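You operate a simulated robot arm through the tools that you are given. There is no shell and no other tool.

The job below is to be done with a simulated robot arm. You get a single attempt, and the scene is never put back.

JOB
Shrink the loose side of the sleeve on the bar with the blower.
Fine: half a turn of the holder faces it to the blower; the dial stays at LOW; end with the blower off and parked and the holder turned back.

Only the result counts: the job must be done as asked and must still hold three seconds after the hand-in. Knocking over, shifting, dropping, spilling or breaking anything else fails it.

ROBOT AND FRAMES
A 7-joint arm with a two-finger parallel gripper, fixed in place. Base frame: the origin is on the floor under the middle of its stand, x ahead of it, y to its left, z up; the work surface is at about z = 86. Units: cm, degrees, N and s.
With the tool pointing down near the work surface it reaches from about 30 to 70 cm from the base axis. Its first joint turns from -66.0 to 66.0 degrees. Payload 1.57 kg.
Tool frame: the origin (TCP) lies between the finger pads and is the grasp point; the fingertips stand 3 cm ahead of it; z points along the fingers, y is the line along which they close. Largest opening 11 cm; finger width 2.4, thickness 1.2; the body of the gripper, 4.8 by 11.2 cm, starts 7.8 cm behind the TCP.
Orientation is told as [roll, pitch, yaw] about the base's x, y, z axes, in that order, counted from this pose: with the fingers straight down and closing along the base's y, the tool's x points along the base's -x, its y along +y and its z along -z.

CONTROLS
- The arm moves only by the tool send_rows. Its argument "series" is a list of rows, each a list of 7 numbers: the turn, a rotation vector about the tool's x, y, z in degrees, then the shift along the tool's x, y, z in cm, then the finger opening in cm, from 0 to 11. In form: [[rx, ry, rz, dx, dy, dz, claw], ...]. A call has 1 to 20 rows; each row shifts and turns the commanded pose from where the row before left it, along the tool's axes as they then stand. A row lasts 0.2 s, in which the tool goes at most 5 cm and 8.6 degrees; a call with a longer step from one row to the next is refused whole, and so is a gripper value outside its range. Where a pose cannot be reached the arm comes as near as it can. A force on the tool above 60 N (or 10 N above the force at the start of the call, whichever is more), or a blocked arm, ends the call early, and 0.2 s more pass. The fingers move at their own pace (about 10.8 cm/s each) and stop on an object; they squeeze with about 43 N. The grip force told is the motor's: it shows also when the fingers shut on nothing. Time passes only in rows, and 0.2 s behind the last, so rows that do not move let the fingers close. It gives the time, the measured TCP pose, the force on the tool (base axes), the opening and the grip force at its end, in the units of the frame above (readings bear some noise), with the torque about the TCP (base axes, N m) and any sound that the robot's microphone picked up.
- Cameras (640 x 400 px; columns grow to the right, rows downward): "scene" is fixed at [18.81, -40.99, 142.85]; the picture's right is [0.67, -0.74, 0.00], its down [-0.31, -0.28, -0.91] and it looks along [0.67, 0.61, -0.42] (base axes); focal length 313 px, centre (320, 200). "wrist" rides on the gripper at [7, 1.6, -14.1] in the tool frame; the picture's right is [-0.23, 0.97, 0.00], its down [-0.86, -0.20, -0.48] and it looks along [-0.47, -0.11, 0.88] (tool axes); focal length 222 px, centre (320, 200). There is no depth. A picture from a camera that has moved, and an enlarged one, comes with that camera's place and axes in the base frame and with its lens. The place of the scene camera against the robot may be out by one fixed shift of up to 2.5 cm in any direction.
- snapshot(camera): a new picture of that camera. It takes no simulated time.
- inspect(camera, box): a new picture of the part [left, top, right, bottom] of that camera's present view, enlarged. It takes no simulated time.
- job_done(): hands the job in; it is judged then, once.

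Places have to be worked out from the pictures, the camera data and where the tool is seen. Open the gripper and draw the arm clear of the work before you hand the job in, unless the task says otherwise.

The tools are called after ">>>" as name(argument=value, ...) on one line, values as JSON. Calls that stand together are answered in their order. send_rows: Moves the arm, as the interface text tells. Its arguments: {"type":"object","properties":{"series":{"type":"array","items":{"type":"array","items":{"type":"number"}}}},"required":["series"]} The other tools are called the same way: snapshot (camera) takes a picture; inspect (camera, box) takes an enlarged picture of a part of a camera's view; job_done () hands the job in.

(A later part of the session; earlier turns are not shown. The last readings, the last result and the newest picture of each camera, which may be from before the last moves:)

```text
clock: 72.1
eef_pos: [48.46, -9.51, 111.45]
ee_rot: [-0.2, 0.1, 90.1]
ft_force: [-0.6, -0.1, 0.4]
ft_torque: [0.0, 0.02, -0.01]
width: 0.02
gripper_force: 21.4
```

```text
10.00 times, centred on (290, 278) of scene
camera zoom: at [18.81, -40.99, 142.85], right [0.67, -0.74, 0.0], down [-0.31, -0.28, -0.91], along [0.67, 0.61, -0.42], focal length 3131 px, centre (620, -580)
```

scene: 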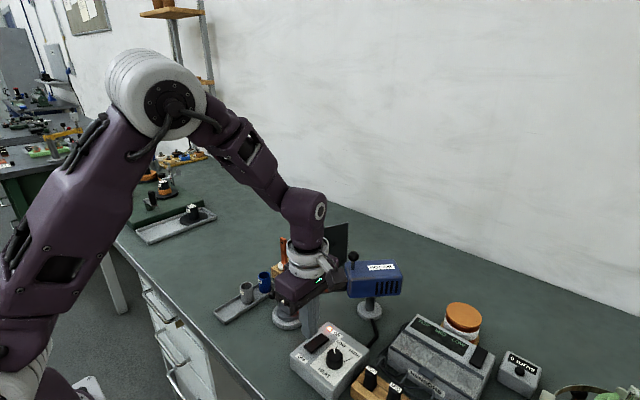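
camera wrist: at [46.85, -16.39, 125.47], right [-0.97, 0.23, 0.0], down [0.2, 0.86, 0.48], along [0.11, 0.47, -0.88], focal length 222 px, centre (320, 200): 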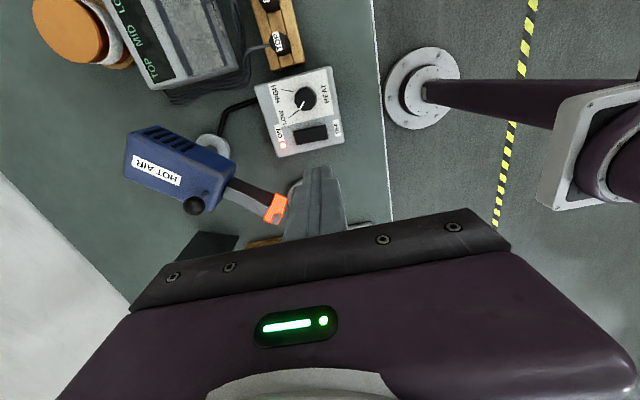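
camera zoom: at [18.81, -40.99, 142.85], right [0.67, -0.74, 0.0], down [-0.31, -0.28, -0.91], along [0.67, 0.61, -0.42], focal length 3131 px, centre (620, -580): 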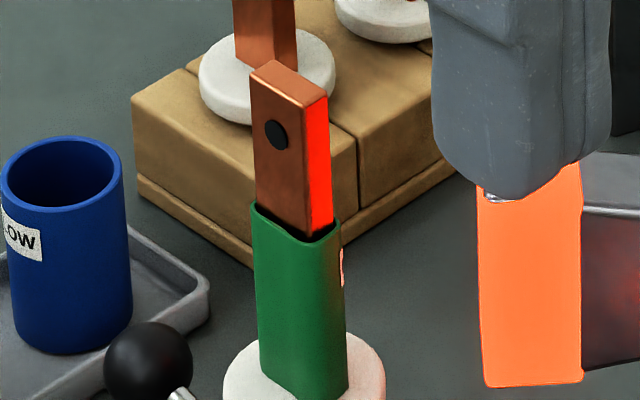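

The edge is at about 342 and the front face is nearly smooth. I wait 0.6 s more and look once again.

>>> send_rows(series=[[0, 0, 0, 0, 0, 0, 0], [0, 0, 0, 0, 0, 0, 0]])

>>> inspect(camera="scene", box=[270, 258, 310, 298])

```text
clock: 72.7
eef_pos: [48.47, -9.52, 111.29]
ee_rot: [-0.3, 0.0, 90.1]
ft_force: [-0.1, -0.6, 0.3]
ft_torque: [0.03, -0.02, 0.01]
width: 0.0
gripper_force: 20.5
```

```text
10.00 times, centred on (290, 278) of scene
camera zoom: at [18.81, -40.99, 142.85], right [0.67, -0.74, 0.0], down [-0.31, -0.28, -0.91], along [0.67, 0.61, -0.42], focal length 3131 px, centre (620, -580)
```

zoom: 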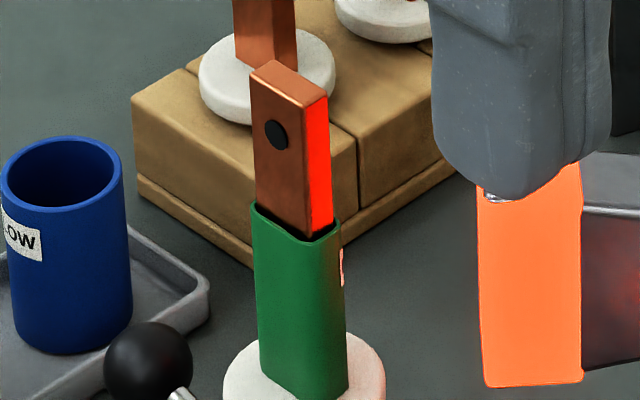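

The sleeve's front has become smooth and the change is slowing, so with the 2 s that the press takes it is time to switch off. I descend onto the OFF end and press gently.

>>> send_rows(series=[[0, 0, 0, 0, 0, 4.8, 0], [0, 0, 0, 0, 0, 4.8, 0], [0, 0, 0, 0, 0, 4.8, 0], [0, 0, 0, 0, 0, 2.3, 0], [0, 0, 0, 0, 0, 0.5, 0], [0, 0, 0, 0, 0, 0.3, 0], [0, 0, 0, 0, 0, 0.2, 0]])

>>> inspect(camera="wrist", box=[240, 70, 400, 230])

```text
clock: 74.3
eef_pos: [48.26, -9.42, 93.82]
ee_rot: [-0.4, 0.1, 90.0]
ft_force: [-9.7, 4.3, 45.4]
ft_torque: [0.22, -0.16, 0.05]
width: 0.0
gripper_force: 21.4
```

```text
2.50 times, centred on (320, 150) of wrist
camera zoom: at [46.55, -16.31, 107.86], right [-0.97, 0.23, -0.01], down [0.2, 0.86, 0.48], along [0.12, 0.46, -0.88], focal length 555 px, centre (320, 325)
```

zoom: 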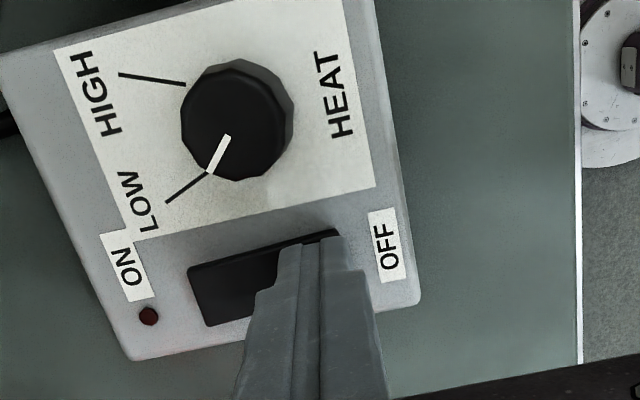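

The lamp is dark: the blower is off at about 74 s. I lift straight off and look at the sleeve.

>>> send_rows(series=[[0, 0, 0, 0, 0, -1, 0], [0, 0, 0, 0, 0, -4, 0], [0, 0, 0, 0, 0, -4.5, 0], [0, 0, 0, 0, 0, -4.5, 0], [0, 0, 0, 0, 0, -4.5, 0]])

>>> inspect(camera="scene", box=[270, 258, 310, 298])

>>> inspect(camera="scene", box=[250, 230, 410, 390])

```text
clock: 75.5
eef_pos: [48.11, -9.38, 112.42]
ee_rot: [-0.2, 0.1, 89.8]
ft_force: [-0.5, 0.4, -0.8]
ft_torque: [0.0, 0.01, 0.02]
width: 0.0
gripper_force: 20.9
```

```text
10.00 times, centred on (290, 278) of scene
camera zoom: at [18.81, -40.99, 142.85], right [0.67, -0.74, 0.0], down [-0.31, -0.28, -0.91], along [0.67, 0.61, -0.42], focal length 3131 px, centre (620, -580)
```

zoom: 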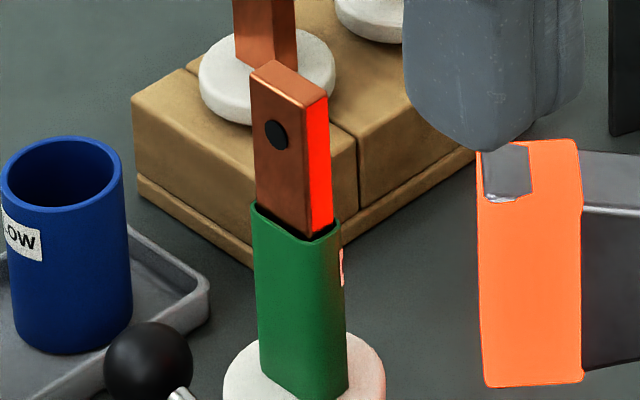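

```text
2.50 times, centred on (330, 310) of scene
camera zoom: at [18.81, -40.99, 142.85], right [0.67, -0.74, 0.0], down [-0.31, -0.28, -0.91], along [0.67, 0.61, -0.42], focal length 783 px, centre (295, -75)
```

zoom: 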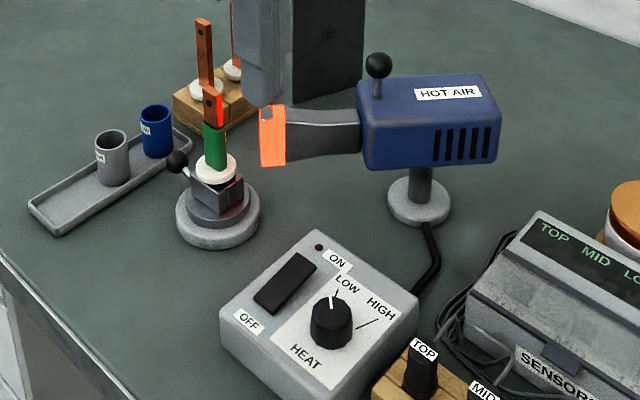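

The sleeve shape is unchanged since 72.7 s, so the shrinking had finished and the sleeve now hugs the bar. I check it from the wrist camera too.

>>> snapshot(camera="wrist")

>>> inspect(camera="wrist", box=[230, 160, 310, 240])

```text
taken
camera wrist: at [46.46, -16.17, 126.51], right [-0.97, 0.23, 0.0], down [0.2, 0.86, 0.48], along [0.11, 0.47, -0.88], focal length 222 px, centre (320, 200)
```

wrist: 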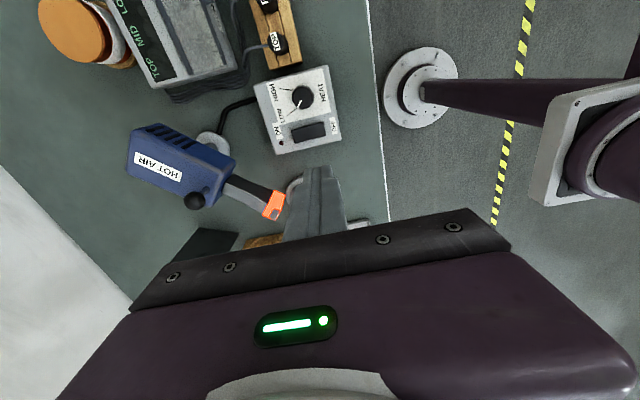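

```text
5.00 times, centred on (270, 200) of wrist
camera zoom: at [46.46, -16.17, 126.51], right [-0.97, 0.23, 0.0], down [0.2, 0.86, 0.48], along [0.11, 0.47, -0.88], focal length 1111 px, centre (570, 200)
```

zoom: 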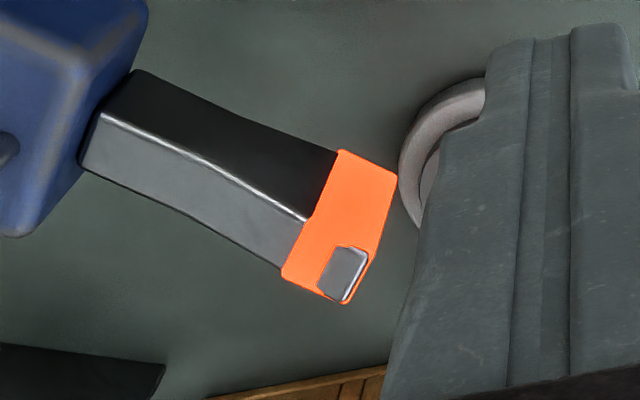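

I go back to the pose over the blower's knob (tilted 15 degrees), from where the sleeve is also seen from above.

>>> send_rows(series=[[0, 0, 0, -0.5, -3.08, -0.82, 0], [0, 0, 0, -0.5, -3.08, -0.82, 0], [0, 0, 0, -0.5, -3.08, -0.82, 0], [0, 0, 0, -0.5, -3.06, -0.82, 2], [7.5, 0, 0, 0, 0, 0, 4.5], [7.5, 0, 0, 0, 0, 0, 4.5], [0, 0, 0, 0, 0, 0, 4.5]])

>>> snapshot(camera="wrist")

>>> inspect(camera="wrist", box=[240, 60, 440, 215])

>>> inspect(camera="scene", box=[270, 258, 310, 298])

```text
clock: 77.1
eef_pos: [60.57, -7.56, 115.45]
ee_rot: [-15.4, 0.1, 90.0]
ft_force: [0.3, 0.1, -0.1]
ft_torque: [0.01, -0.01, 0.0]
width: 4.49
gripper_force: 0.0
```

```text
taken
camera wrist: at [55.21, -14.32, 128.62], right [-0.94, 0.23, -0.26], down [0.07, 0.86, 0.51], along [0.34, 0.46, -0.82], focal length 222 px, centre (320, 200)
```

wrist: 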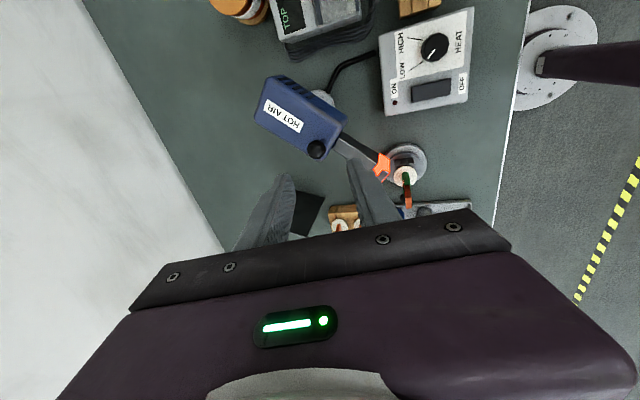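

```text
2.58 times, centred on (340, 138) of wrist
camera zoom: at [55.21, -14.32, 128.62], right [-0.94, 0.23, -0.26], down [0.07, 0.86, 0.51], along [0.34, 0.46, -0.82], focal length 573 px, centre (268, 361)
```

zoom: 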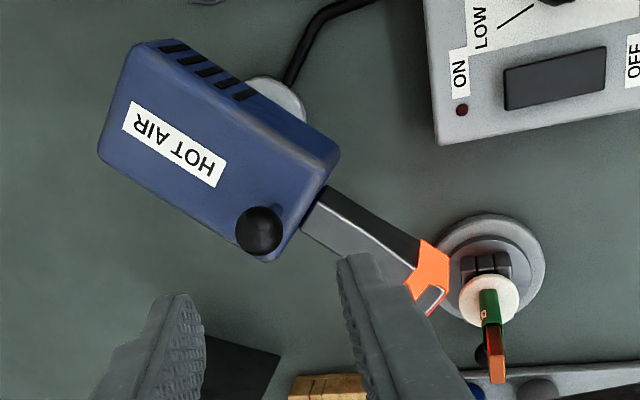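

```text
10.00 times, centred on (290, 278) of scene
camera zoom: at [18.81, -40.99, 142.85], right [0.67, -0.74, 0.0], down [-0.31, -0.28, -0.91], along [0.67, 0.61, -0.42], focal length 3131 px, centre (620, -580)
```

zoom: 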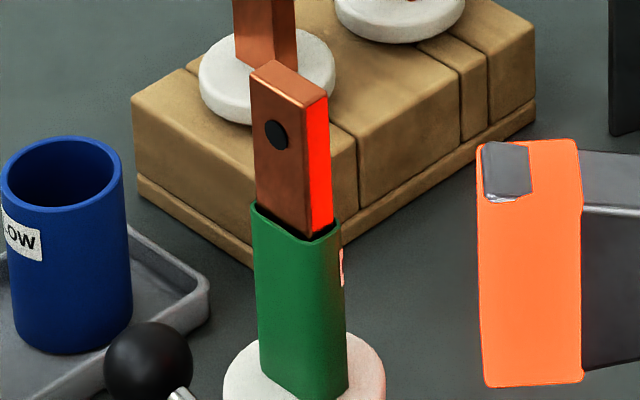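

From above the sleeve is now slim all round the bar. Now I park the blower: the knob is at about (64.4, -7.0, 103). I approach along the tool axis in two stages.

>>> send_rows(series=[[0, 0, 0, -0.3, -0.25, 2.9, 4.5], [0, 0, 0, 0, 0, 2.9, 4.5], [0, 0, 0, 0, 0, 2.8, 4.5], [0, 0, 0, 0, 0, 0, 4.5], [0, 0, 0, 0, 0, 0, 4.5]])

>>> snapshot(camera="wrist")

>>> inspect(camera="scene", box=[310, 180, 410, 290])

```text
clock: 78.3
eef_pos: [63.04, -6.96, 107.2]
ee_rot: [-15.2, 0.1, 89.9]
ft_force: [0.2, -1.3, 0.5]
ft_torque: [0.0, -0.02, -0.02]
width: 4.5
gripper_force: 0.1
```

```text
taken
camera wrist: at [57.85, -14.04, 120.52], right [-0.94, 0.23, -0.26], down [0.07, 0.86, 0.51], along [0.34, 0.46, -0.82], focal length 222 px, centre (320, 200)
```

wrist: 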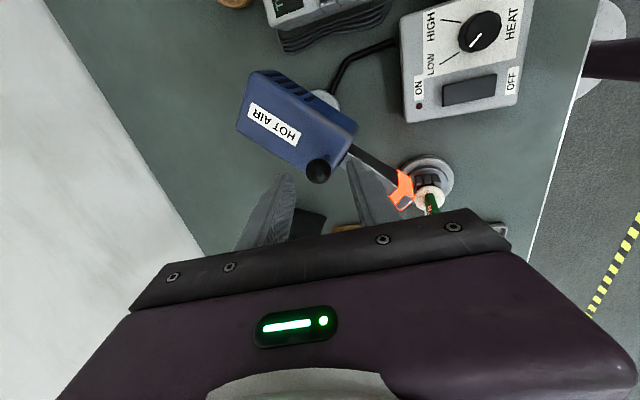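

```text
3.64 times, centred on (360, 235) of scene
camera zoom: at [18.81, -40.99, 142.85], right [0.67, -0.74, 0.0], down [-0.31, -0.28, -0.91], along [0.67, 0.61, -0.42], focal length 1139 px, centre (174, 73)
```

zoom: 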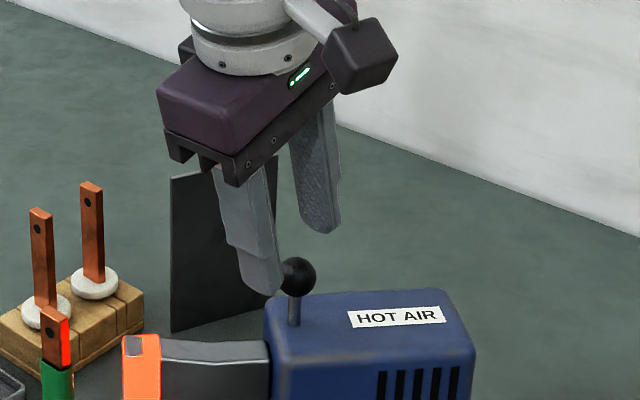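

Well aligned. I go the last 3 cm and close to the cage.

>>> send_rows(series=[[0, 0, 0, 0.1, 0, 1.5, 4.5], [0, 0, 0, 0, 0, 1.4, 4.5], [0, 0, 0, 0, 0, 0, 3.6], [0, 0, 0, 0, 0, 0, 2.9], [0, 0, 0, 0, 0, 0, 2.9]])

>>> snapshot(camera="wrist")

>>> inspect(camera="scene", box=[310, 180, 410, 290])

```text
clock: 79.5
eef_pos: [63.83, -7.29, 104.3]
ee_rot: [-15.2, 0.2, 89.9]
ft_force: [1.2, -0.6, 0.4]
ft_torque: [-0.01, -0.02, 0.0]
width: 3.0
gripper_force: 0.8
```

```text
taken
camera wrist: at [58.54, -14.14, 117.6], right [-0.94, 0.23, -0.26], down [0.07, 0.86, 0.51], along [0.34, 0.46, -0.82], focal length 222 px, centre (320, 200)
```

wrist: 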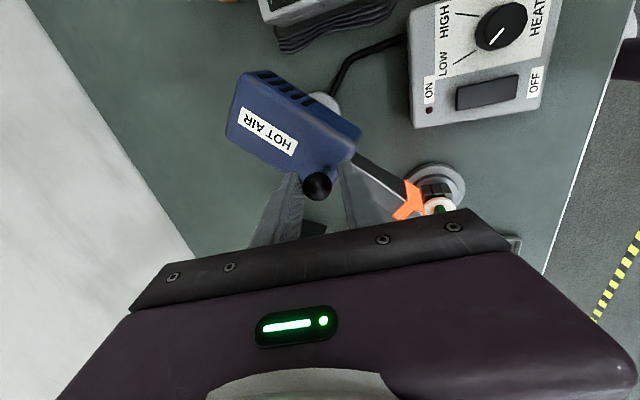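

```text
3.64 times, centred on (360, 235) of scene
camera zoom: at [18.82, -41.0, 142.85], right [0.67, -0.74, 0.0], down [-0.31, -0.28, -0.91], along [0.67, 0.61, -0.42], focal length 1139 px, centre (174, 73)
```

zoom: 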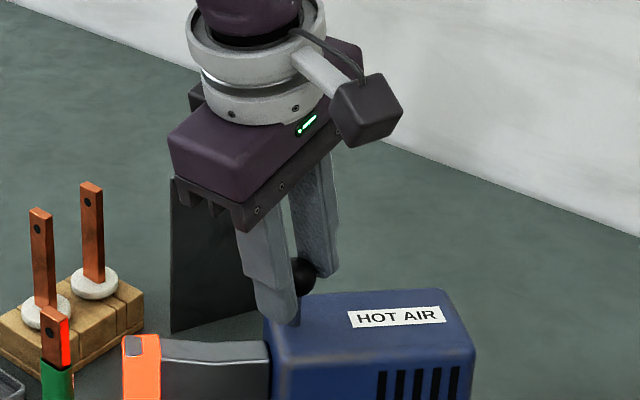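

The knob is caged again. I push it back along the arc (towards +x), first five steps.

>>> send_rows(series=[[0, 0, 0, -0.44, -0.473, 0.128, 2.9], [0, 0, 0, -0.4, -0.531, 0.144, 2.9], [0, 0, 0, -0.32, -0.569, 0.155, 2.9], [0, 0, 0, -0.23, -0.598, 0.162, 2.9], [0, 0, 0, -0.14, -0.627, 0.17, 2.9], [0, 0, 0, 0, 0, 0, 2.9], [0, 0, 0, 0, 0, 0, 2.9]])

>>> snapshot(camera="wrist")

>>> inspect(camera="scene", box=[290, 180, 410, 330])

```text
clock: 81.1
eef_pos: [66.75, -5.69, 104.3]
ee_rot: [-15.3, 0.2, 89.9]
ft_force: [-2.6, 1.4, 0.4]
ft_torque: [-0.02, 0.05, -0.01]
width: 3.07
gripper_force: 1.5
```

```text
taken
camera wrist: at [61.49, -12.59, 117.4], right [-0.94, 0.23, -0.26], down [0.07, 0.86, 0.51], along [0.34, 0.46, -0.82], focal length 222 px, centre (320, 200)
```

wrist: 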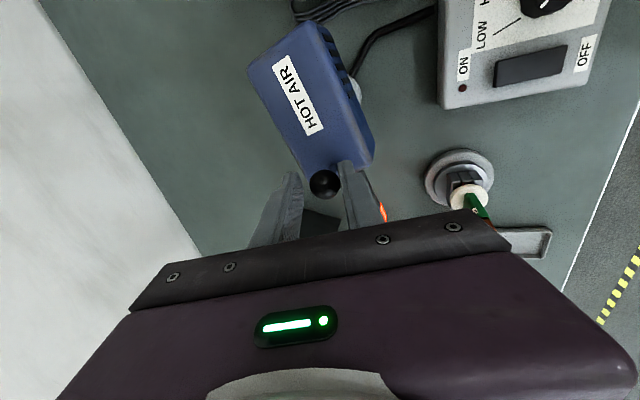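

```text
2.67 times, centred on (350, 255) of scene
camera zoom: at [18.81, -40.99, 142.85], right [0.67, -0.74, 0.0], down [-0.31, -0.28, -0.91], along [0.67, 0.61, -0.42], focal length 835 px, centre (240, 53)
```

zoom: 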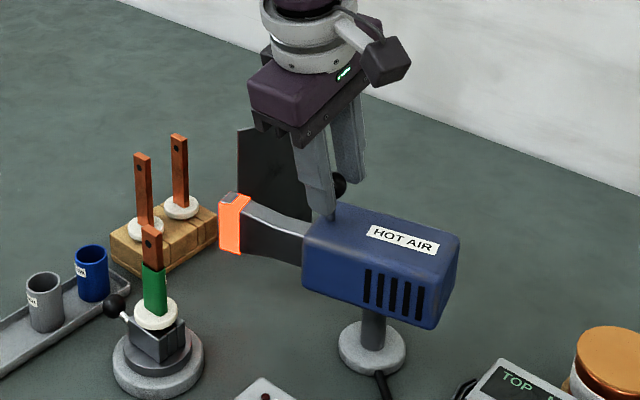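

It swings back freely. I continue to the parked angle.

>>> send_rows(series=[[0, 0, 0, 0, -0.637, 0.173, 2.9], [0, 0, 0, 0, -0.637, 0.173, 2.9], [0, 0, 0, 0.03, -0.618, 0.168, 2.9], [0, 0, 0, 0.03, -0.483, 0.131, 2.9], [0, 0, 0, 0, 0, 0, 2.9], [0, 0, 0, 0, 0, 0, 2.9]])

>>> snapshot(camera="wrist")

>>> inspect(camera="scene", box=[290, 180, 410, 330])

```text
clock: 82.5
eef_pos: [69.13, -5.9, 104.23]
ee_rot: [-15.3, 0.0, 89.9]
ft_force: [-2.4, 0.2, -0.9]
ft_torque: [-0.02, 0.0, -0.01]
width: 3.09
gripper_force: 1.0
```

```text
taken
camera wrist: at [63.96, -12.68, 117.51], right [-0.94, 0.23, -0.26], down [0.07, 0.86, 0.51], along [0.34, 0.46, -0.82], focal length 222 px, centre (320, 200)
```

wrist: 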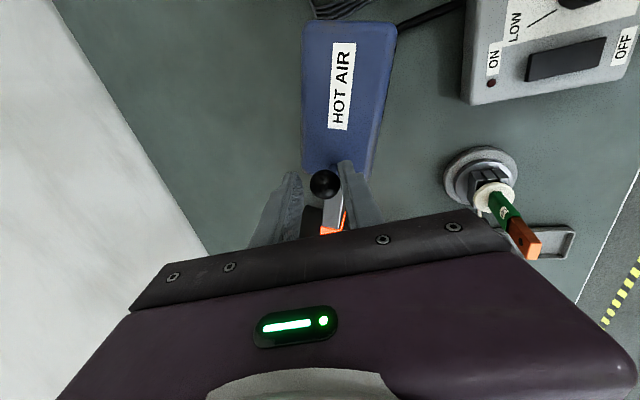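

```text
2.67 times, centred on (350, 255) of scene
camera zoom: at [18.81, -41.0, 142.85], right [0.67, -0.74, 0.0], down [-0.31, -0.28, -0.91], along [0.67, 0.61, -0.42], focal length 835 px, centre (240, 53)
```

zoom: 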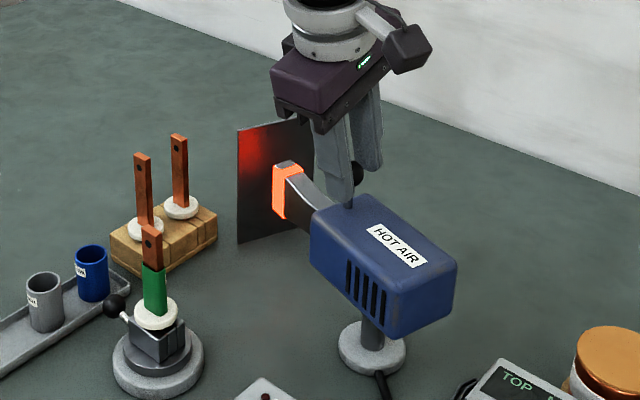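

The blower is close to its parked angle, about 3 degrees short. I push 0.25 cm further and compare with the starting picture.

>>> send_rows(series=[[0, 0, 0, 0, -0.24, 0.065, 2.9], [0, 0, 0, 0, 0, 0, 2.9], [0, 0, 0, 0, 0, 0, 2.9]])

>>> snapshot(camera="wrist")

>>> inspect(camera="scene", box=[210, 220, 410, 345])

```text
clock: 83.3
eef_pos: [69.46, -5.76, 104.27]
ee_rot: [-15.3, 0.1, 90.1]
ft_force: [0.2, 1.3, -0.2]
ft_torque: [0.02, 0.0, 0.03]
width: 2.9
gripper_force: 0.0
```

```text
taken
camera wrist: at [64.2, -12.63, 117.48], right [-0.94, 0.23, -0.26], down [0.07, 0.86, 0.51], along [0.34, 0.47, -0.82], focal length 222 px, centre (320, 200)
```

wrist: 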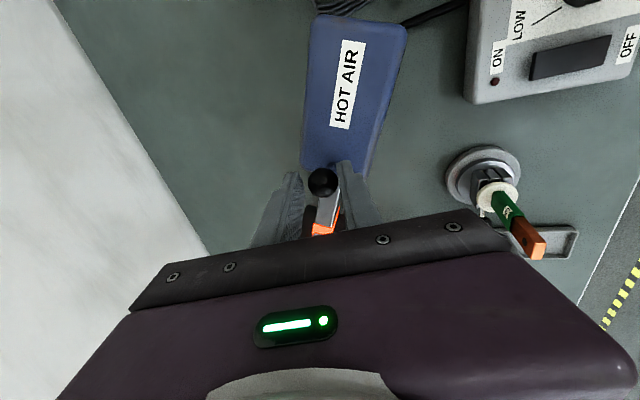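

```text
3.20 times, centred on (310, 282) of scene
camera zoom: at [18.81, -40.99, 142.85], right [0.67, -0.74, 0.0], down [-0.31, -0.28, -0.91], along [0.67, 0.61, -0.42], focal length 1002 px, centre (352, -64)
```

zoom: 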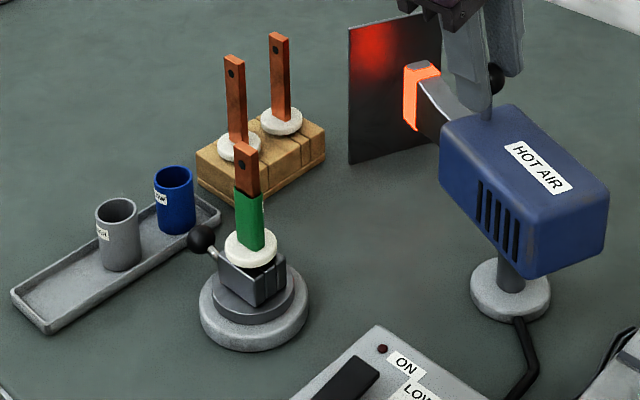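

The blower's picture now matches the starting one exactly and the force has dropped to zero, so it sits parked. I open and withdraw along the tool axis.

>>> send_rows(series=[[0, 0, 0, 0, 0, -0.2, 3.8], [0, 0, 0, 0, 0, 0, 4.5], [0, 0, 0, 0, 0, -1.5, 4.5], [0, 0, 0, 0, 0, -3, 4.5], [0, 0, 0, 0, 0, -3, 4.5], [0, 0, 0, 0, 0, -4, 4.5], [0, 0, 0, 0, 0, 0, 4.5]])

>>> snapshot(camera="wrist")

>>> inspect(camera="scene", box=[210, 220, 410, 345])

```text
clock: 84.9
eef_pos: [66.47, -5.69, 115.85]
ee_rot: [-15.2, 0.1, 89.9]
ft_force: [-0.2, -0.1, 0.4]
ft_torque: [0.01, -0.01, 0.01]
width: 4.51
gripper_force: 0.2
```

```text
taken
camera wrist: at [61.26, -12.78, 128.93], right [-0.94, 0.23, -0.26], down [0.07, 0.86, 0.51], along [0.34, 0.47, -0.82], focal length 222 px, centre (320, 200)
```

wrist: 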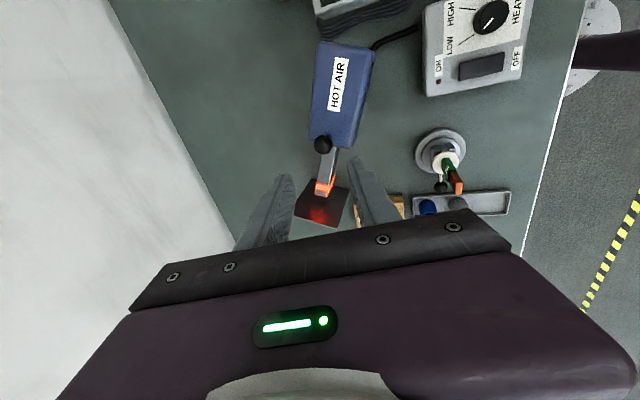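

```text
3.20 times, centred on (310, 282) of scene
camera zoom: at [18.81, -40.99, 142.85], right [0.67, -0.74, 0.0], down [-0.31, -0.28, -0.91], along [0.67, 0.61, -0.42], focal length 1002 px, centre (352, -64)
```

zoom: 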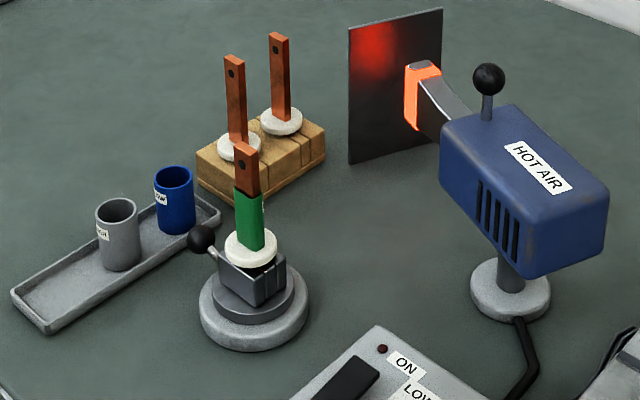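

The blower is parked just as at the start. The nozzle still glows, so I check the rocker and lamp closely.

>>> inspect(camera="scene", box=[280, 310, 380, 400])

>>> inspect(camera="scene", box=[310, 215, 370, 275])

>>> inspect(camera="wrist", box=[410, 0, 530, 110])

```text
4.44 times, centred on (330, 355) of scene
camera zoom: at [18.81, -40.99, 142.85], right [0.67, -0.74, 0.0], down [-0.31, -0.28, -0.91], along [0.67, 0.61, -0.42], focal length 1392 px, centre (276, -489)
```

zoom: 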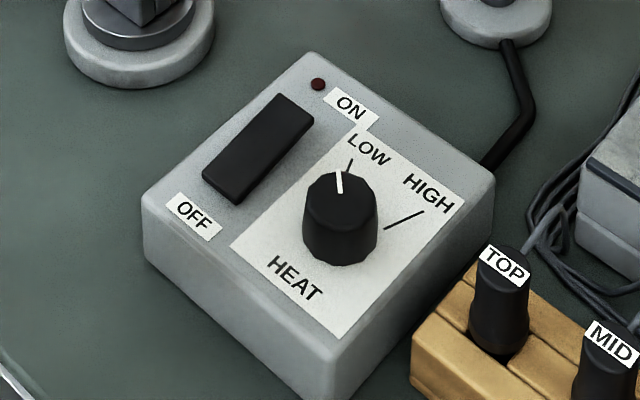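

```text
6.67 times, centred on (340, 245) of scene
camera zoom: at [18.81, -40.99, 142.85], right [0.67, -0.74, 0.0], down [-0.31, -0.28, -0.91], along [0.67, 0.61, -0.42], focal length 2087 px, centre (187, -100)
```

zoom: 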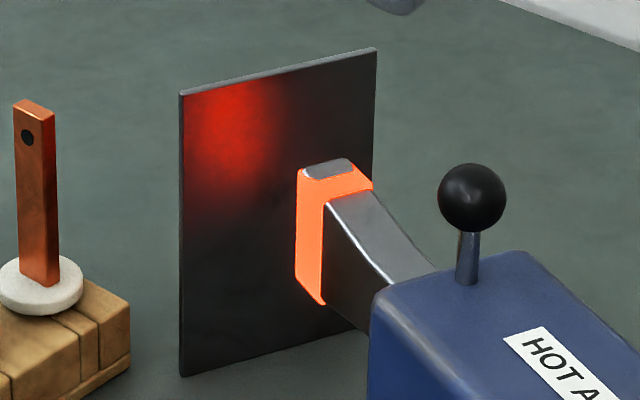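

```text
3.64 times, centred on (470, 55) of wrist
camera zoom: at [61.26, -12.78, 128.93], right [-0.94, 0.23, -0.26], down [0.07, 0.86, 0.51], along [0.34, 0.47, -0.82], focal length 808 px, centre (-226, 727)
```

zoom: 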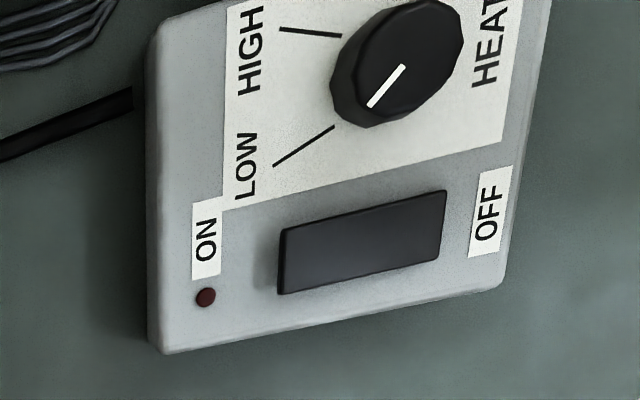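

The rocker stands at OFF, the lamp is dark and the dial is still at LOW; the glow is only the nozzle cooling. Now the holder must be turned back: I untilt, move above its knob at (54.0, 8.7) and turn the tool to yaw -90.

>>> send_rows(series=[[-7.65, 0, 0, 0, 0, 0, 4.5], [-7.65, 0, 0, 0, 0, 0, 4.5], [0, 0, 0, -2.88, 2.48, 0, 4.5], [0, 0, 0, -2.88, 2.48, 0, 4.5], [0, 0, 0, -2.88, 2.48, 0, 4.5], [0, 0, 0, -2.88, 2.48, 0, 4.5], [0, 0, 0, -2.88, 2.48, 0, 4.5], [0, 0, 8.2, 0, 0, 0, 4.5], [0, 0, 8.2, 0, 0, 0, 4.5], [0, 0, 8.2, 0, 0, 0, 4.5], [0, 0, 8.2, 0, 0, 0, 4.5], [0, 0, 8.2, 0, 0, 0, 4.5], [0, 0, 8.2, 0, 0, 0, 4.5], [0, 0, 8.2, 0, 0, 0, 4.5], [0, 0, 8.2, 0, 0, 0, 4.5], [0, 0, 0, 0, 0, 0, 4.5]])

>>> send_rows(series=[[0, 0, 8.2, 0, 0, 0, 4.5], [0, 0, 8.2, 0, 0, 0, 4.5], [0, 0, 8.2, 0, 0, 0, 4.5], [0, 0, 8.2, 0, 0, 0, 4.5], [0, 0, 8.2, 0, 0, 0, 4.5], [0, 0, 8.2, 0, 0, 0, 4.5], [0, 0, 8.2, 0, 0, 0, 4.5], [0, 0, 8.2, 0, 0, 0, 4.5], [0, 0, 8.2, 0, 0, 0, 4.5], [0, 0, 8.2, 0, 0, 0, 4.5], [0, 0, 8.2, 0, 0, 0, 4.5], [0, 0, 8.2, 0, 0, 0, 4.5], [0, 0, 8.2, 0, 0, 0, 4.5], [0, 0, 7.8, 0, 0, 0, 4.5], [0, 0, 0, 0, 0, 0, 4.5], [0, 0, 0, 0, 0, 0, 4.5]])

>>> snapshot(camera="wrist")

>>> inspect(camera="wrist", box=[280, 110, 380, 190])

```text
clock: 88.3
eef_pos: [50.32, 8.98, 114.23]
ee_rot: [-0.1, 0.1, 24.4]
ft_force: [-0.3, 0.0, -1.1]
ft_torque: [0.0, -0.01, 0.01]
width: 4.49
gripper_force: 0.0
out of reach, approached as far as the arm can: row 1, 2
```

```text
clock: 91.7
eef_pos: [50.12, 8.82, 114.14]
ee_rot: [-0.1, 0.0, -90.1]
ft_force: [0.6, -0.6, -0.1]
ft_torque: [0.03, 0.0, 0.0]
width: 4.52
gripper_force: 0.0
```

```text
taken
camera wrist: at [52.01, 15.85, 128.25], right [0.97, -0.23, 0.0], down [-0.2, -0.85, 0.48], along [-0.11, -0.47, -0.88], focal length 222 px, centre (320, 200)
```

wrist: 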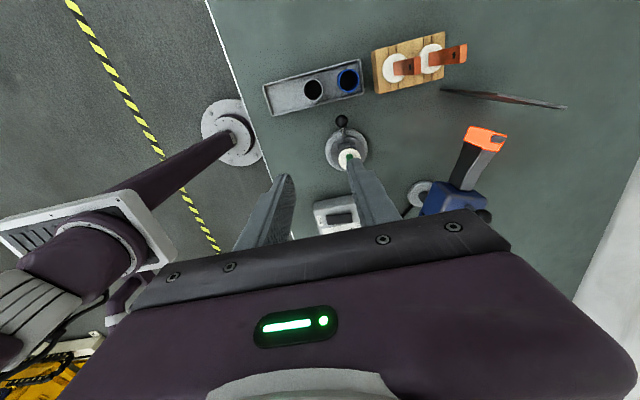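

```text
5.00 times, centred on (330, 150) of wrist
camera zoom: at [52.01, 15.85, 128.25], right [0.97, -0.23, 0.0], down [-0.2, -0.85, 0.48], along [-0.11, -0.47, -0.88], focal length 1111 px, centre (270, 450)
```

zoom: 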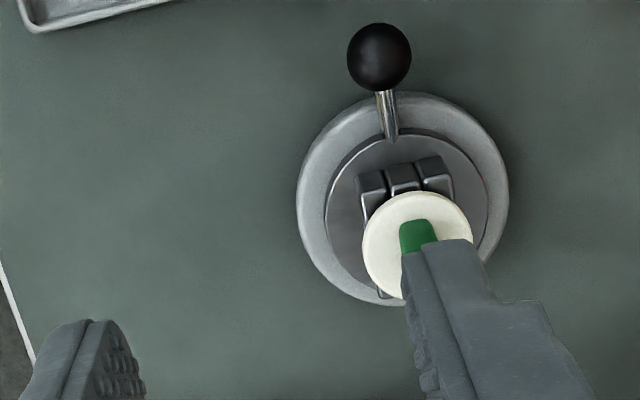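

The clamped first rows left the tool at (50.3, 8.9), so I shift 3.75 cm in x to get over the knob at (54.05, 8.73), then descend partway and check.

>>> send_rows(series=[[0, 0, 0, -0.05, 1.9, 0, 4.5], [0, 0, 0, -0.05, 1.85, 0, 4.5], [0, 0, 0, 0, 0, 4, 4.5], [0, 0, 0, 0, 0, 4, 4.5], [0, 0, 0, 0, 0, 4, 4.5], [0, 0, 0, 0, 0, 4, 4.5], [0, 0, 0, 0, 0, 0, 4.5], [0, 0, 0, 0, 0, 0, 4.5]])

>>> snapshot(camera="wrist")

>>> inspect(camera="scene", box=[220, 200, 360, 345])

```text
clock: 93.5
eef_pos: [53.78, 8.78, 98.28]
ee_rot: [-0.1, 0.0, -90.0]
ft_force: [0.0, 0.1, 0.8]
ft_torque: [-0.01, 0.01, 0.03]
width: 4.53
gripper_force: 0.0
```

```text
taken
camera wrist: at [55.58, 15.91, 112.36], right [0.97, -0.23, 0.0], down [-0.2, -0.85, 0.48], along [-0.11, -0.47, -0.88], focal length 222 px, centre (320, 200)
```

wrist: 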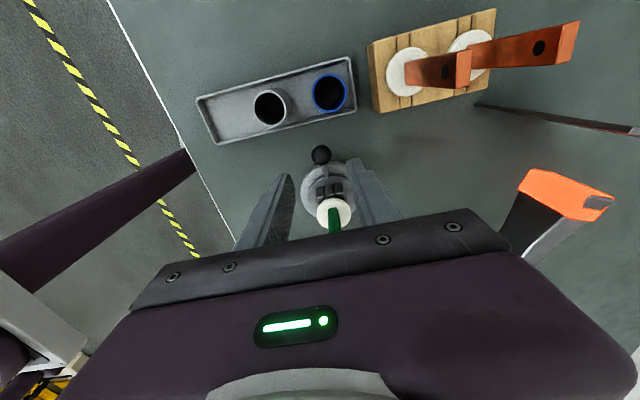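

```text
2.76 times, centred on (290, 272) of scene
camera zoom: at [18.81, -40.99, 142.85], right [0.67, -0.74, 0.0], down [-0.31, -0.28, -0.91], along [0.67, 0.61, -0.42], focal length 864 px, centre (403, 0)
```

zoom: 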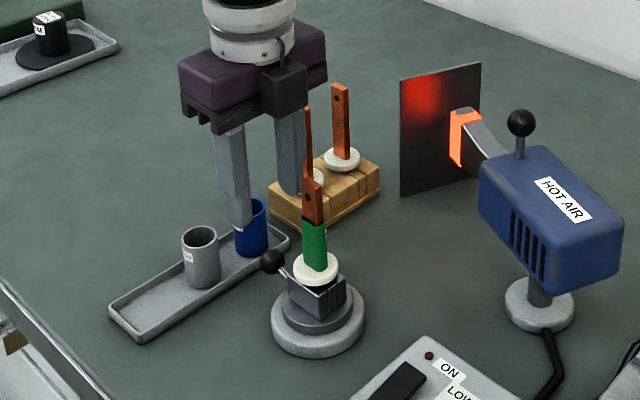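

The knob lies between the fingers. I shift 0.15 cm and descend to z = 90.7, then cage the knob.

>>> send_rows(series=[[0, 0, 0, 0, 0.15, 2, 4.5], [0, 0, 0, 0, 0, 2.5, 4.5], [0, 0, 0, 0, 0, 2, 4.5], [0, 0, 0, 0, 0, 1.1, 4.5], [0, 0, 0, 0, 0, 0, 4.5], [0, 0, 0, 0, 0, 0, 4.5]])

>>> send_rows(series=[[0, 0, 0, 0, 0, 0, 3.6], [0, 0, 0, 0, 0, 0, 2.7], [0, 0, 0, 0, 0, 0, 2.7]])

>>> snapshot(camera="wrist")

```text
clock: 94.9
eef_pos: [54.05, 8.54, 90.45]
ee_rot: [-0.1, -0.1, -90.1]
ft_force: [0.3, -0.5, 0.1]
ft_torque: [-0.01, 0.03, -0.01]
width: 4.5
gripper_force: 0.1
```

```text
clock: 95.7
eef_pos: [54.12, 8.6, 90.4]
ee_rot: [-0.1, 0.0, -90.1]
ft_force: [-0.2, 0.4, -1.1]
ft_torque: [-0.02, -0.01, 0.0]
width: 2.66
gripper_force: 0.2
```

```text
taken
camera wrist: at [55.81, 15.59, 104.52], right [0.97, -0.23, 0.0], down [-0.2, -0.85, 0.48], along [-0.11, -0.47, -0.88], focal length 222 px, centre (320, 200)
```

wrist: 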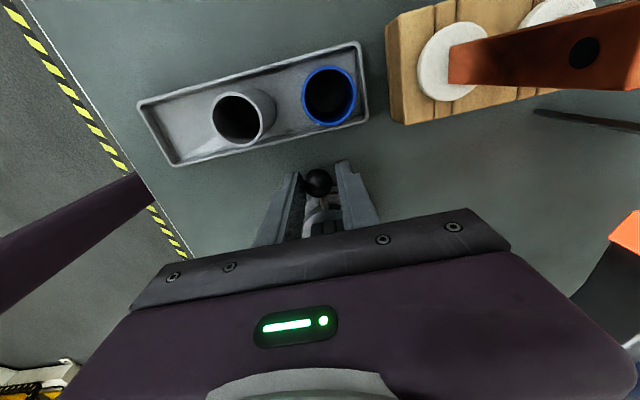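

The knob is caged. I turn the holder back counter-clockwise along the same arc, first 70 degrees.

>>> send_rows(series=[[0, 0, 0, 0.15, 0, 0, 2.7], [0, 0, -5, -0.022, -0.501, 0, 2.7], [0, 0, -5, -0.022, -0.501, 0, 2.7], [0, 0, -5, -0.022, -0.501, 0, 2.7], [0, 0, -5, -0.022, -0.501, 0, 2.7], [0, 0, -5, -0.022, -0.501, 0, 2.7], [0, 0, -5, -0.022, -0.501, 0, 2.7], [0, 0, -5, -0.022, -0.501, 0, 2.7], [0, 0, -5, -0.022, -0.501, 0, 2.7], [0, 0, -5, -0.022, -0.501, 0, 2.7], [0, 0, -5, -0.022, -0.501, 0, 2.7], [0, 0, -5, -0.022, -0.501, 0, 2.7], [0, 0, -5, -0.022, -0.501, 0, 2.7], [0, 0, -5, -0.022, -0.501, 0, 2.7], [0, 0, -5, -0.022, -0.501, 0, 2.7], [0, 0, 0, 0, 0, 0, 2.7]])

>>> snapshot(camera="wrist")

>>> inspect(camera="scene", box=[220, 200, 360, 345])

```text
clock: 99.1
eef_pos: [48.64, 5.02, 90.52]
ee_rot: [0.0, 0.0, -20.0]
ft_force: [-0.6, 0.0, -0.7]
ft_torque: [0.06, 0.0, 0.01]
width: 2.73
gripper_force: 0.2
```

```text
taken
camera wrist: at [42.83, 9.01, 104.56], right [0.55, 0.84, 0.0], down [0.74, -0.48, 0.48], along [0.4, -0.26, -0.88], focal length 222 px, centre (320, 200)
```

wrist: 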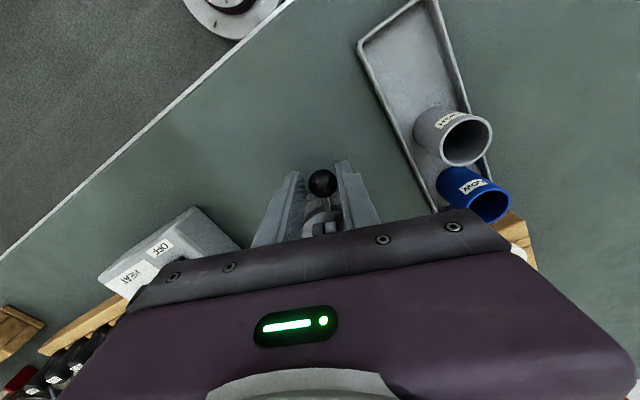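

```text
2.76 times, centred on (290, 272) of scene
camera zoom: at [18.81, -40.99, 142.85], right [0.67, -0.74, 0.0], down [-0.31, -0.28, -0.91], along [0.67, 0.61, -0.42], focal length 864 px, centre (403, 0)
```

zoom: 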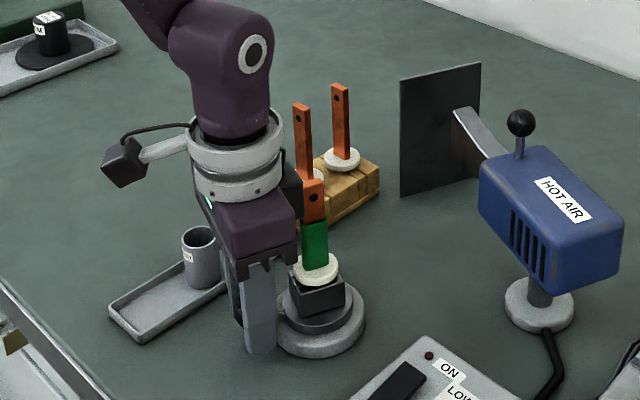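

The nozzle's glow is gone by now. The handle follows; I go on for 75 degrees more.

>>> send_rows(series=[[0, 0, -5, -0.022, -0.501, 0, 2.7], [0, 0, -5, -0.022, -0.501, 0, 2.7], [0, 0, -5, -0.022, -0.501, 0, 2.7], [0, 0, -5, -0.022, -0.501, 0, 2.7], [0, 0, -5, -0.022, -0.501, 0, 2.7], [0, 0, -5, -0.022, -0.501, 0, 2.7], [0, 0, -5, -0.022, -0.501, 0, 2.7], [0, 0, -5, -0.022, -0.501, 0, 2.7], [0, 0, -5, -0.022, -0.501, 0, 2.7], [0, 0, -5, -0.022, -0.501, 0, 2.7], [0, 0, -5, -0.022, -0.501, 0, 2.7], [0, 0, -5, -0.022, -0.501, 0, 2.7], [0, 0, -5, -0.022, -0.501, 0, 2.7], [0, 0, -5, -0.022, -0.501, 0, 2.7], [0, 0, -5, -0.022, -0.501, 0, 2.7], [0, 0, 0, 0, 0, 0, 2.7]])

>>> snapshot(camera="wrist")

>>> inspect(camera="scene", box=[220, 200, 360, 345])

```text
clock: 102.5
eef_pos: [50.81, -1.64, 90.49]
ee_rot: [0.1, 0.1, 55.0]
ft_force: [-0.3, -0.3, -0.2]
ft_torque: [0.02, 0.0, 0.02]
width: 2.73
gripper_force: 0.0
```

```text
taken
camera wrist: at [45.59, -6.3, 104.66], right [-0.67, 0.74, 0.0], down [0.65, 0.59, 0.48], along [0.36, 0.32, -0.88], focal length 222 px, centre (320, 200)
```

wrist: 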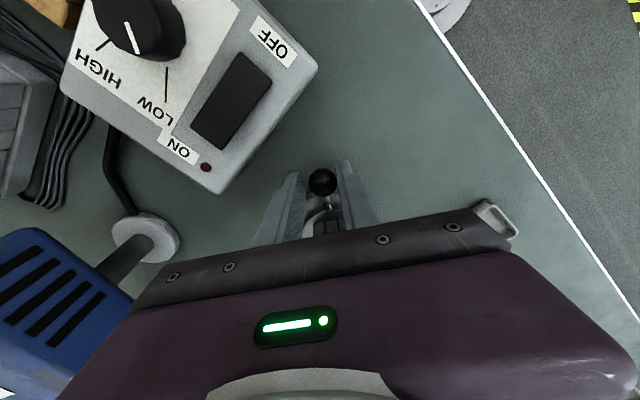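

```text
2.76 times, centred on (290, 272) of scene
camera zoom: at [18.81, -40.99, 142.85], right [0.67, -0.74, 0.0], down [-0.31, -0.28, -0.91], along [0.67, 0.61, -0.42], focal length 864 px, centre (403, 0)
```

zoom: 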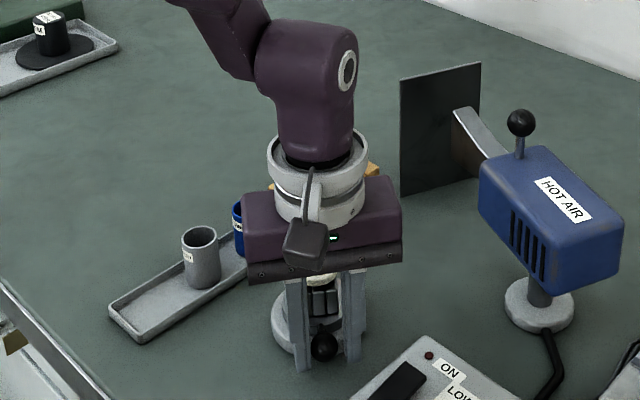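

35 degrees remain. I finish the turn to yaw 90.

>>> send_rows(series=[[0, 0, -5, -0.022, -0.501, 0, 2.7], [0, 0, -5, -0.022, -0.501, 0, 2.7], [0, 0, -5, -0.022, -0.501, 0, 2.7], [0, 0, -5, -0.022, -0.501, 0, 2.7], [0, 0, -5, -0.022, -0.501, 0, 2.7], [0, 0, -5, -0.022, -0.501, 0, 2.7], [0, 0, -5, -0.022, -0.501, 0, 2.7], [0, 0, 0, 0, 0, 0, 2.7], [0, 0, 0, 0, 0, 0, 2.7]])

>>> snapshot(camera="wrist")

>>> inspect(camera="scene", box=[210, 220, 410, 345])

```text
clock: 104.5
eef_pos: [54.13, -2.52, 90.54]
ee_rot: [0.0, 0.1, 90.0]
ft_force: [0.5, 0.0, -1.0]
ft_torque: [0.0, 0.04, 0.01]
width: 2.7
gripper_force: 0.0
```

```text
taken
camera wrist: at [52.59, -9.43, 104.72], right [-0.97, 0.23, 0.0], down [0.2, 0.86, 0.48], along [0.11, 0.47, -0.88], focal length 222 px, centre (320, 200)
```

wrist: 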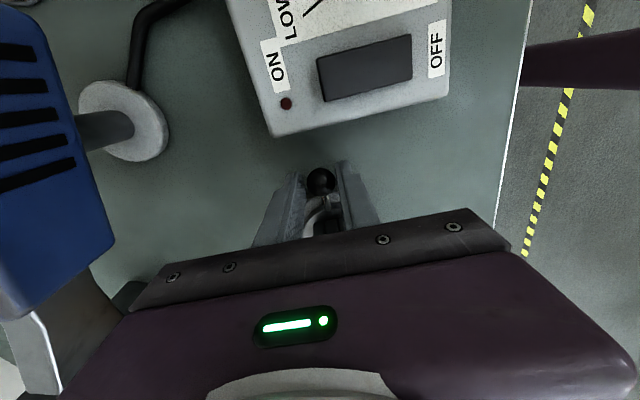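

```text
3.20 times, centred on (310, 282) of scene
camera zoom: at [18.81, -40.99, 142.85], right [0.67, -0.74, 0.0], down [-0.31, -0.28, -0.91], along [0.67, 0.61, -0.42], focal length 1002 px, centre (352, -64)
```

zoom: 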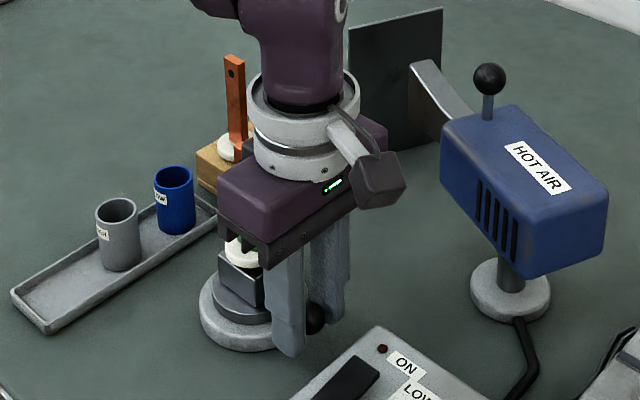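

The handle points back to -y. I open, rise straight up and compare with the starting picture.

>>> send_rows(series=[[0, 0, 0, 0, 0, 0, 4.5], [0, 0, 0, 0, 0, 0, 4.5], [0, 0, 0, 0, 0, -2, 4.5], [0, 0, 0, 0, 0, -3, 4.5], [0, 0, 0, 0, 0, -4, 4.5], [0, 0, 0, 0, 0, -4, 4.5], [0, 0, 0, 0, 0, -4, 4.5], [0, 0, 0, 0, 0, -4.5, 4.5], [0, 0, 0, 0, 0, -4.5, 4.5], [0, 0, 0, 0, 0, 0, 4.5]])

>>> inspect(camera="scene", box=[210, 220, 410, 345])

>>> inspect(camera="wrist", box=[290, 110, 400, 179])

>>> inspect(camera="scene", box=[262, 255, 322, 335])

```text
clock: 106.7
eef_pos: [54.11, -2.68, 116.48]
ee_rot: [0.1, 0.2, 90.1]
ft_force: [0.0, -0.1, -0.3]
ft_torque: [0.02, 0.02, 0.03]
width: 4.5
gripper_force: 0.0
```

```text
3.20 times, centred on (310, 282) of scene
camera zoom: at [18.81, -40.99, 142.85], right [0.67, -0.74, 0.0], down [-0.31, -0.28, -0.91], along [0.67, 0.61, -0.42], focal length 1002 px, centre (352, -64)
```

zoom: 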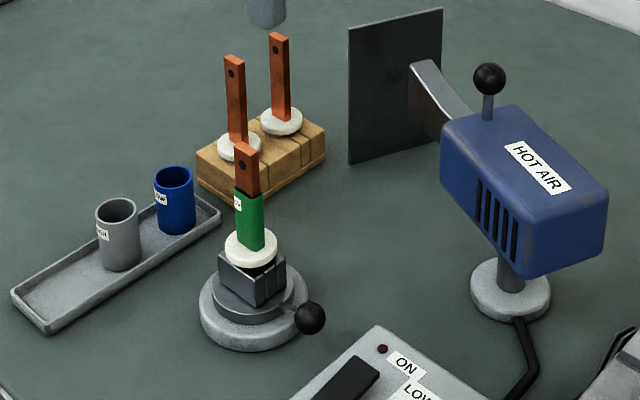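

```text
5.80 times, centred on (345, 144) of wrist
camera zoom: at [52.5, -9.56, 130.67], right [-0.97, 0.23, 0.0], down [0.2, 0.86, 0.48], along [0.11, 0.47, -0.88], focal length 1288 px, centre (175, 522)
```

zoom: 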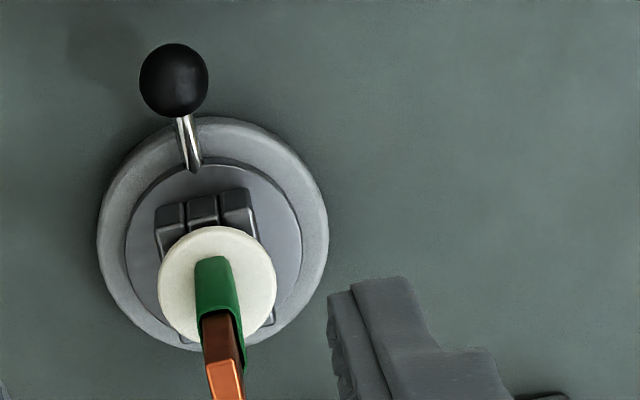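

```text
5.00 times, centred on (292, 295) of scene
camera zoom: at [18.81, -40.99, 142.85], right [0.67, -0.74, 0.0], down [-0.31, -0.28, -0.91], along [0.67, 0.61, -0.42], focal length 1566 px, centre (460, -275)
```

zoom: 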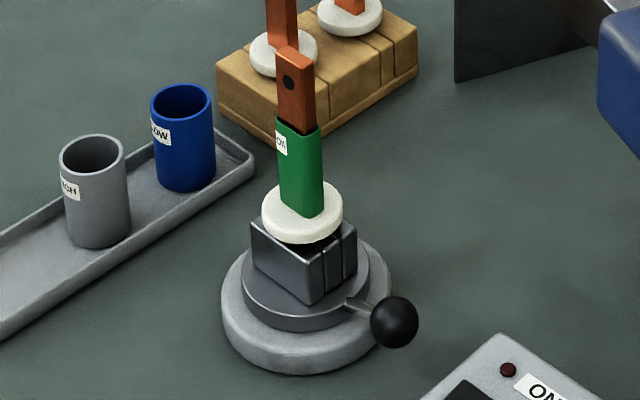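

The handle, base and blower match the starting picture exactly. I check the formerly loose side closely for remaining slack.

>>> inspect(camera="wrist", box=[312, 145, 342, 182])

>>> inspect(camera="scene", box=[275, 262, 305, 302])

>>> snapshot(camera="scene")

```text
10.81 times, centred on (327, 164) of wrist
camera zoom: at [52.5, -9.56, 130.67], right [-0.97, 0.23, 0.0], down [0.2, 0.86, 0.48], along [0.11, 0.47, -0.88], focal length 2401 px, centre (244, 595)
```

zoom: 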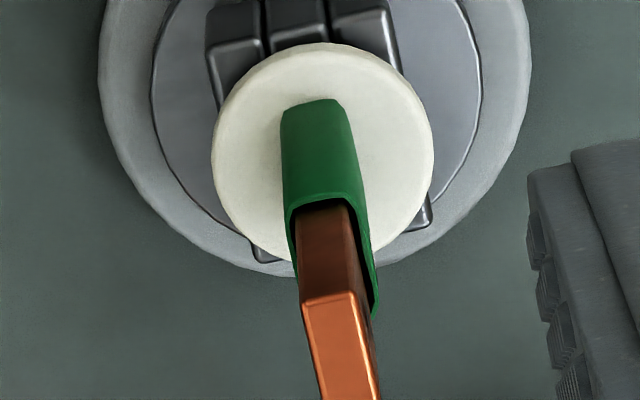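

```text
10.00 times, centred on (290, 282) of scene
camera zoom: at [18.81, -40.99, 142.85], right [0.67, -0.74, 0.0], down [-0.31, -0.28, -0.91], along [0.67, 0.61, -0.42], focal length 3131 px, centre (620, -620)
```

zoom: 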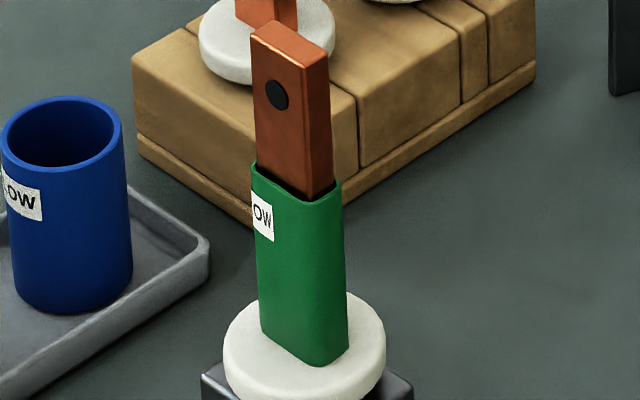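

```text
taken
```

scene: 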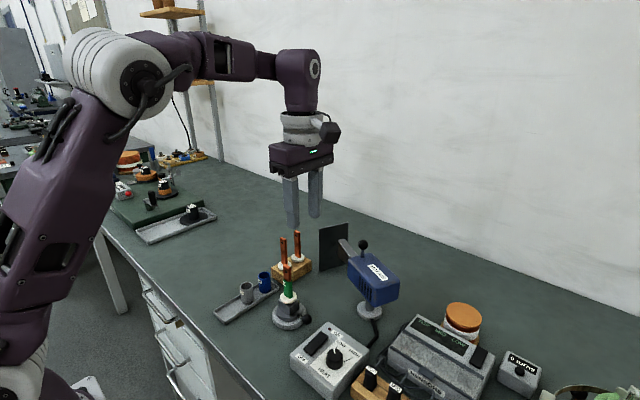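

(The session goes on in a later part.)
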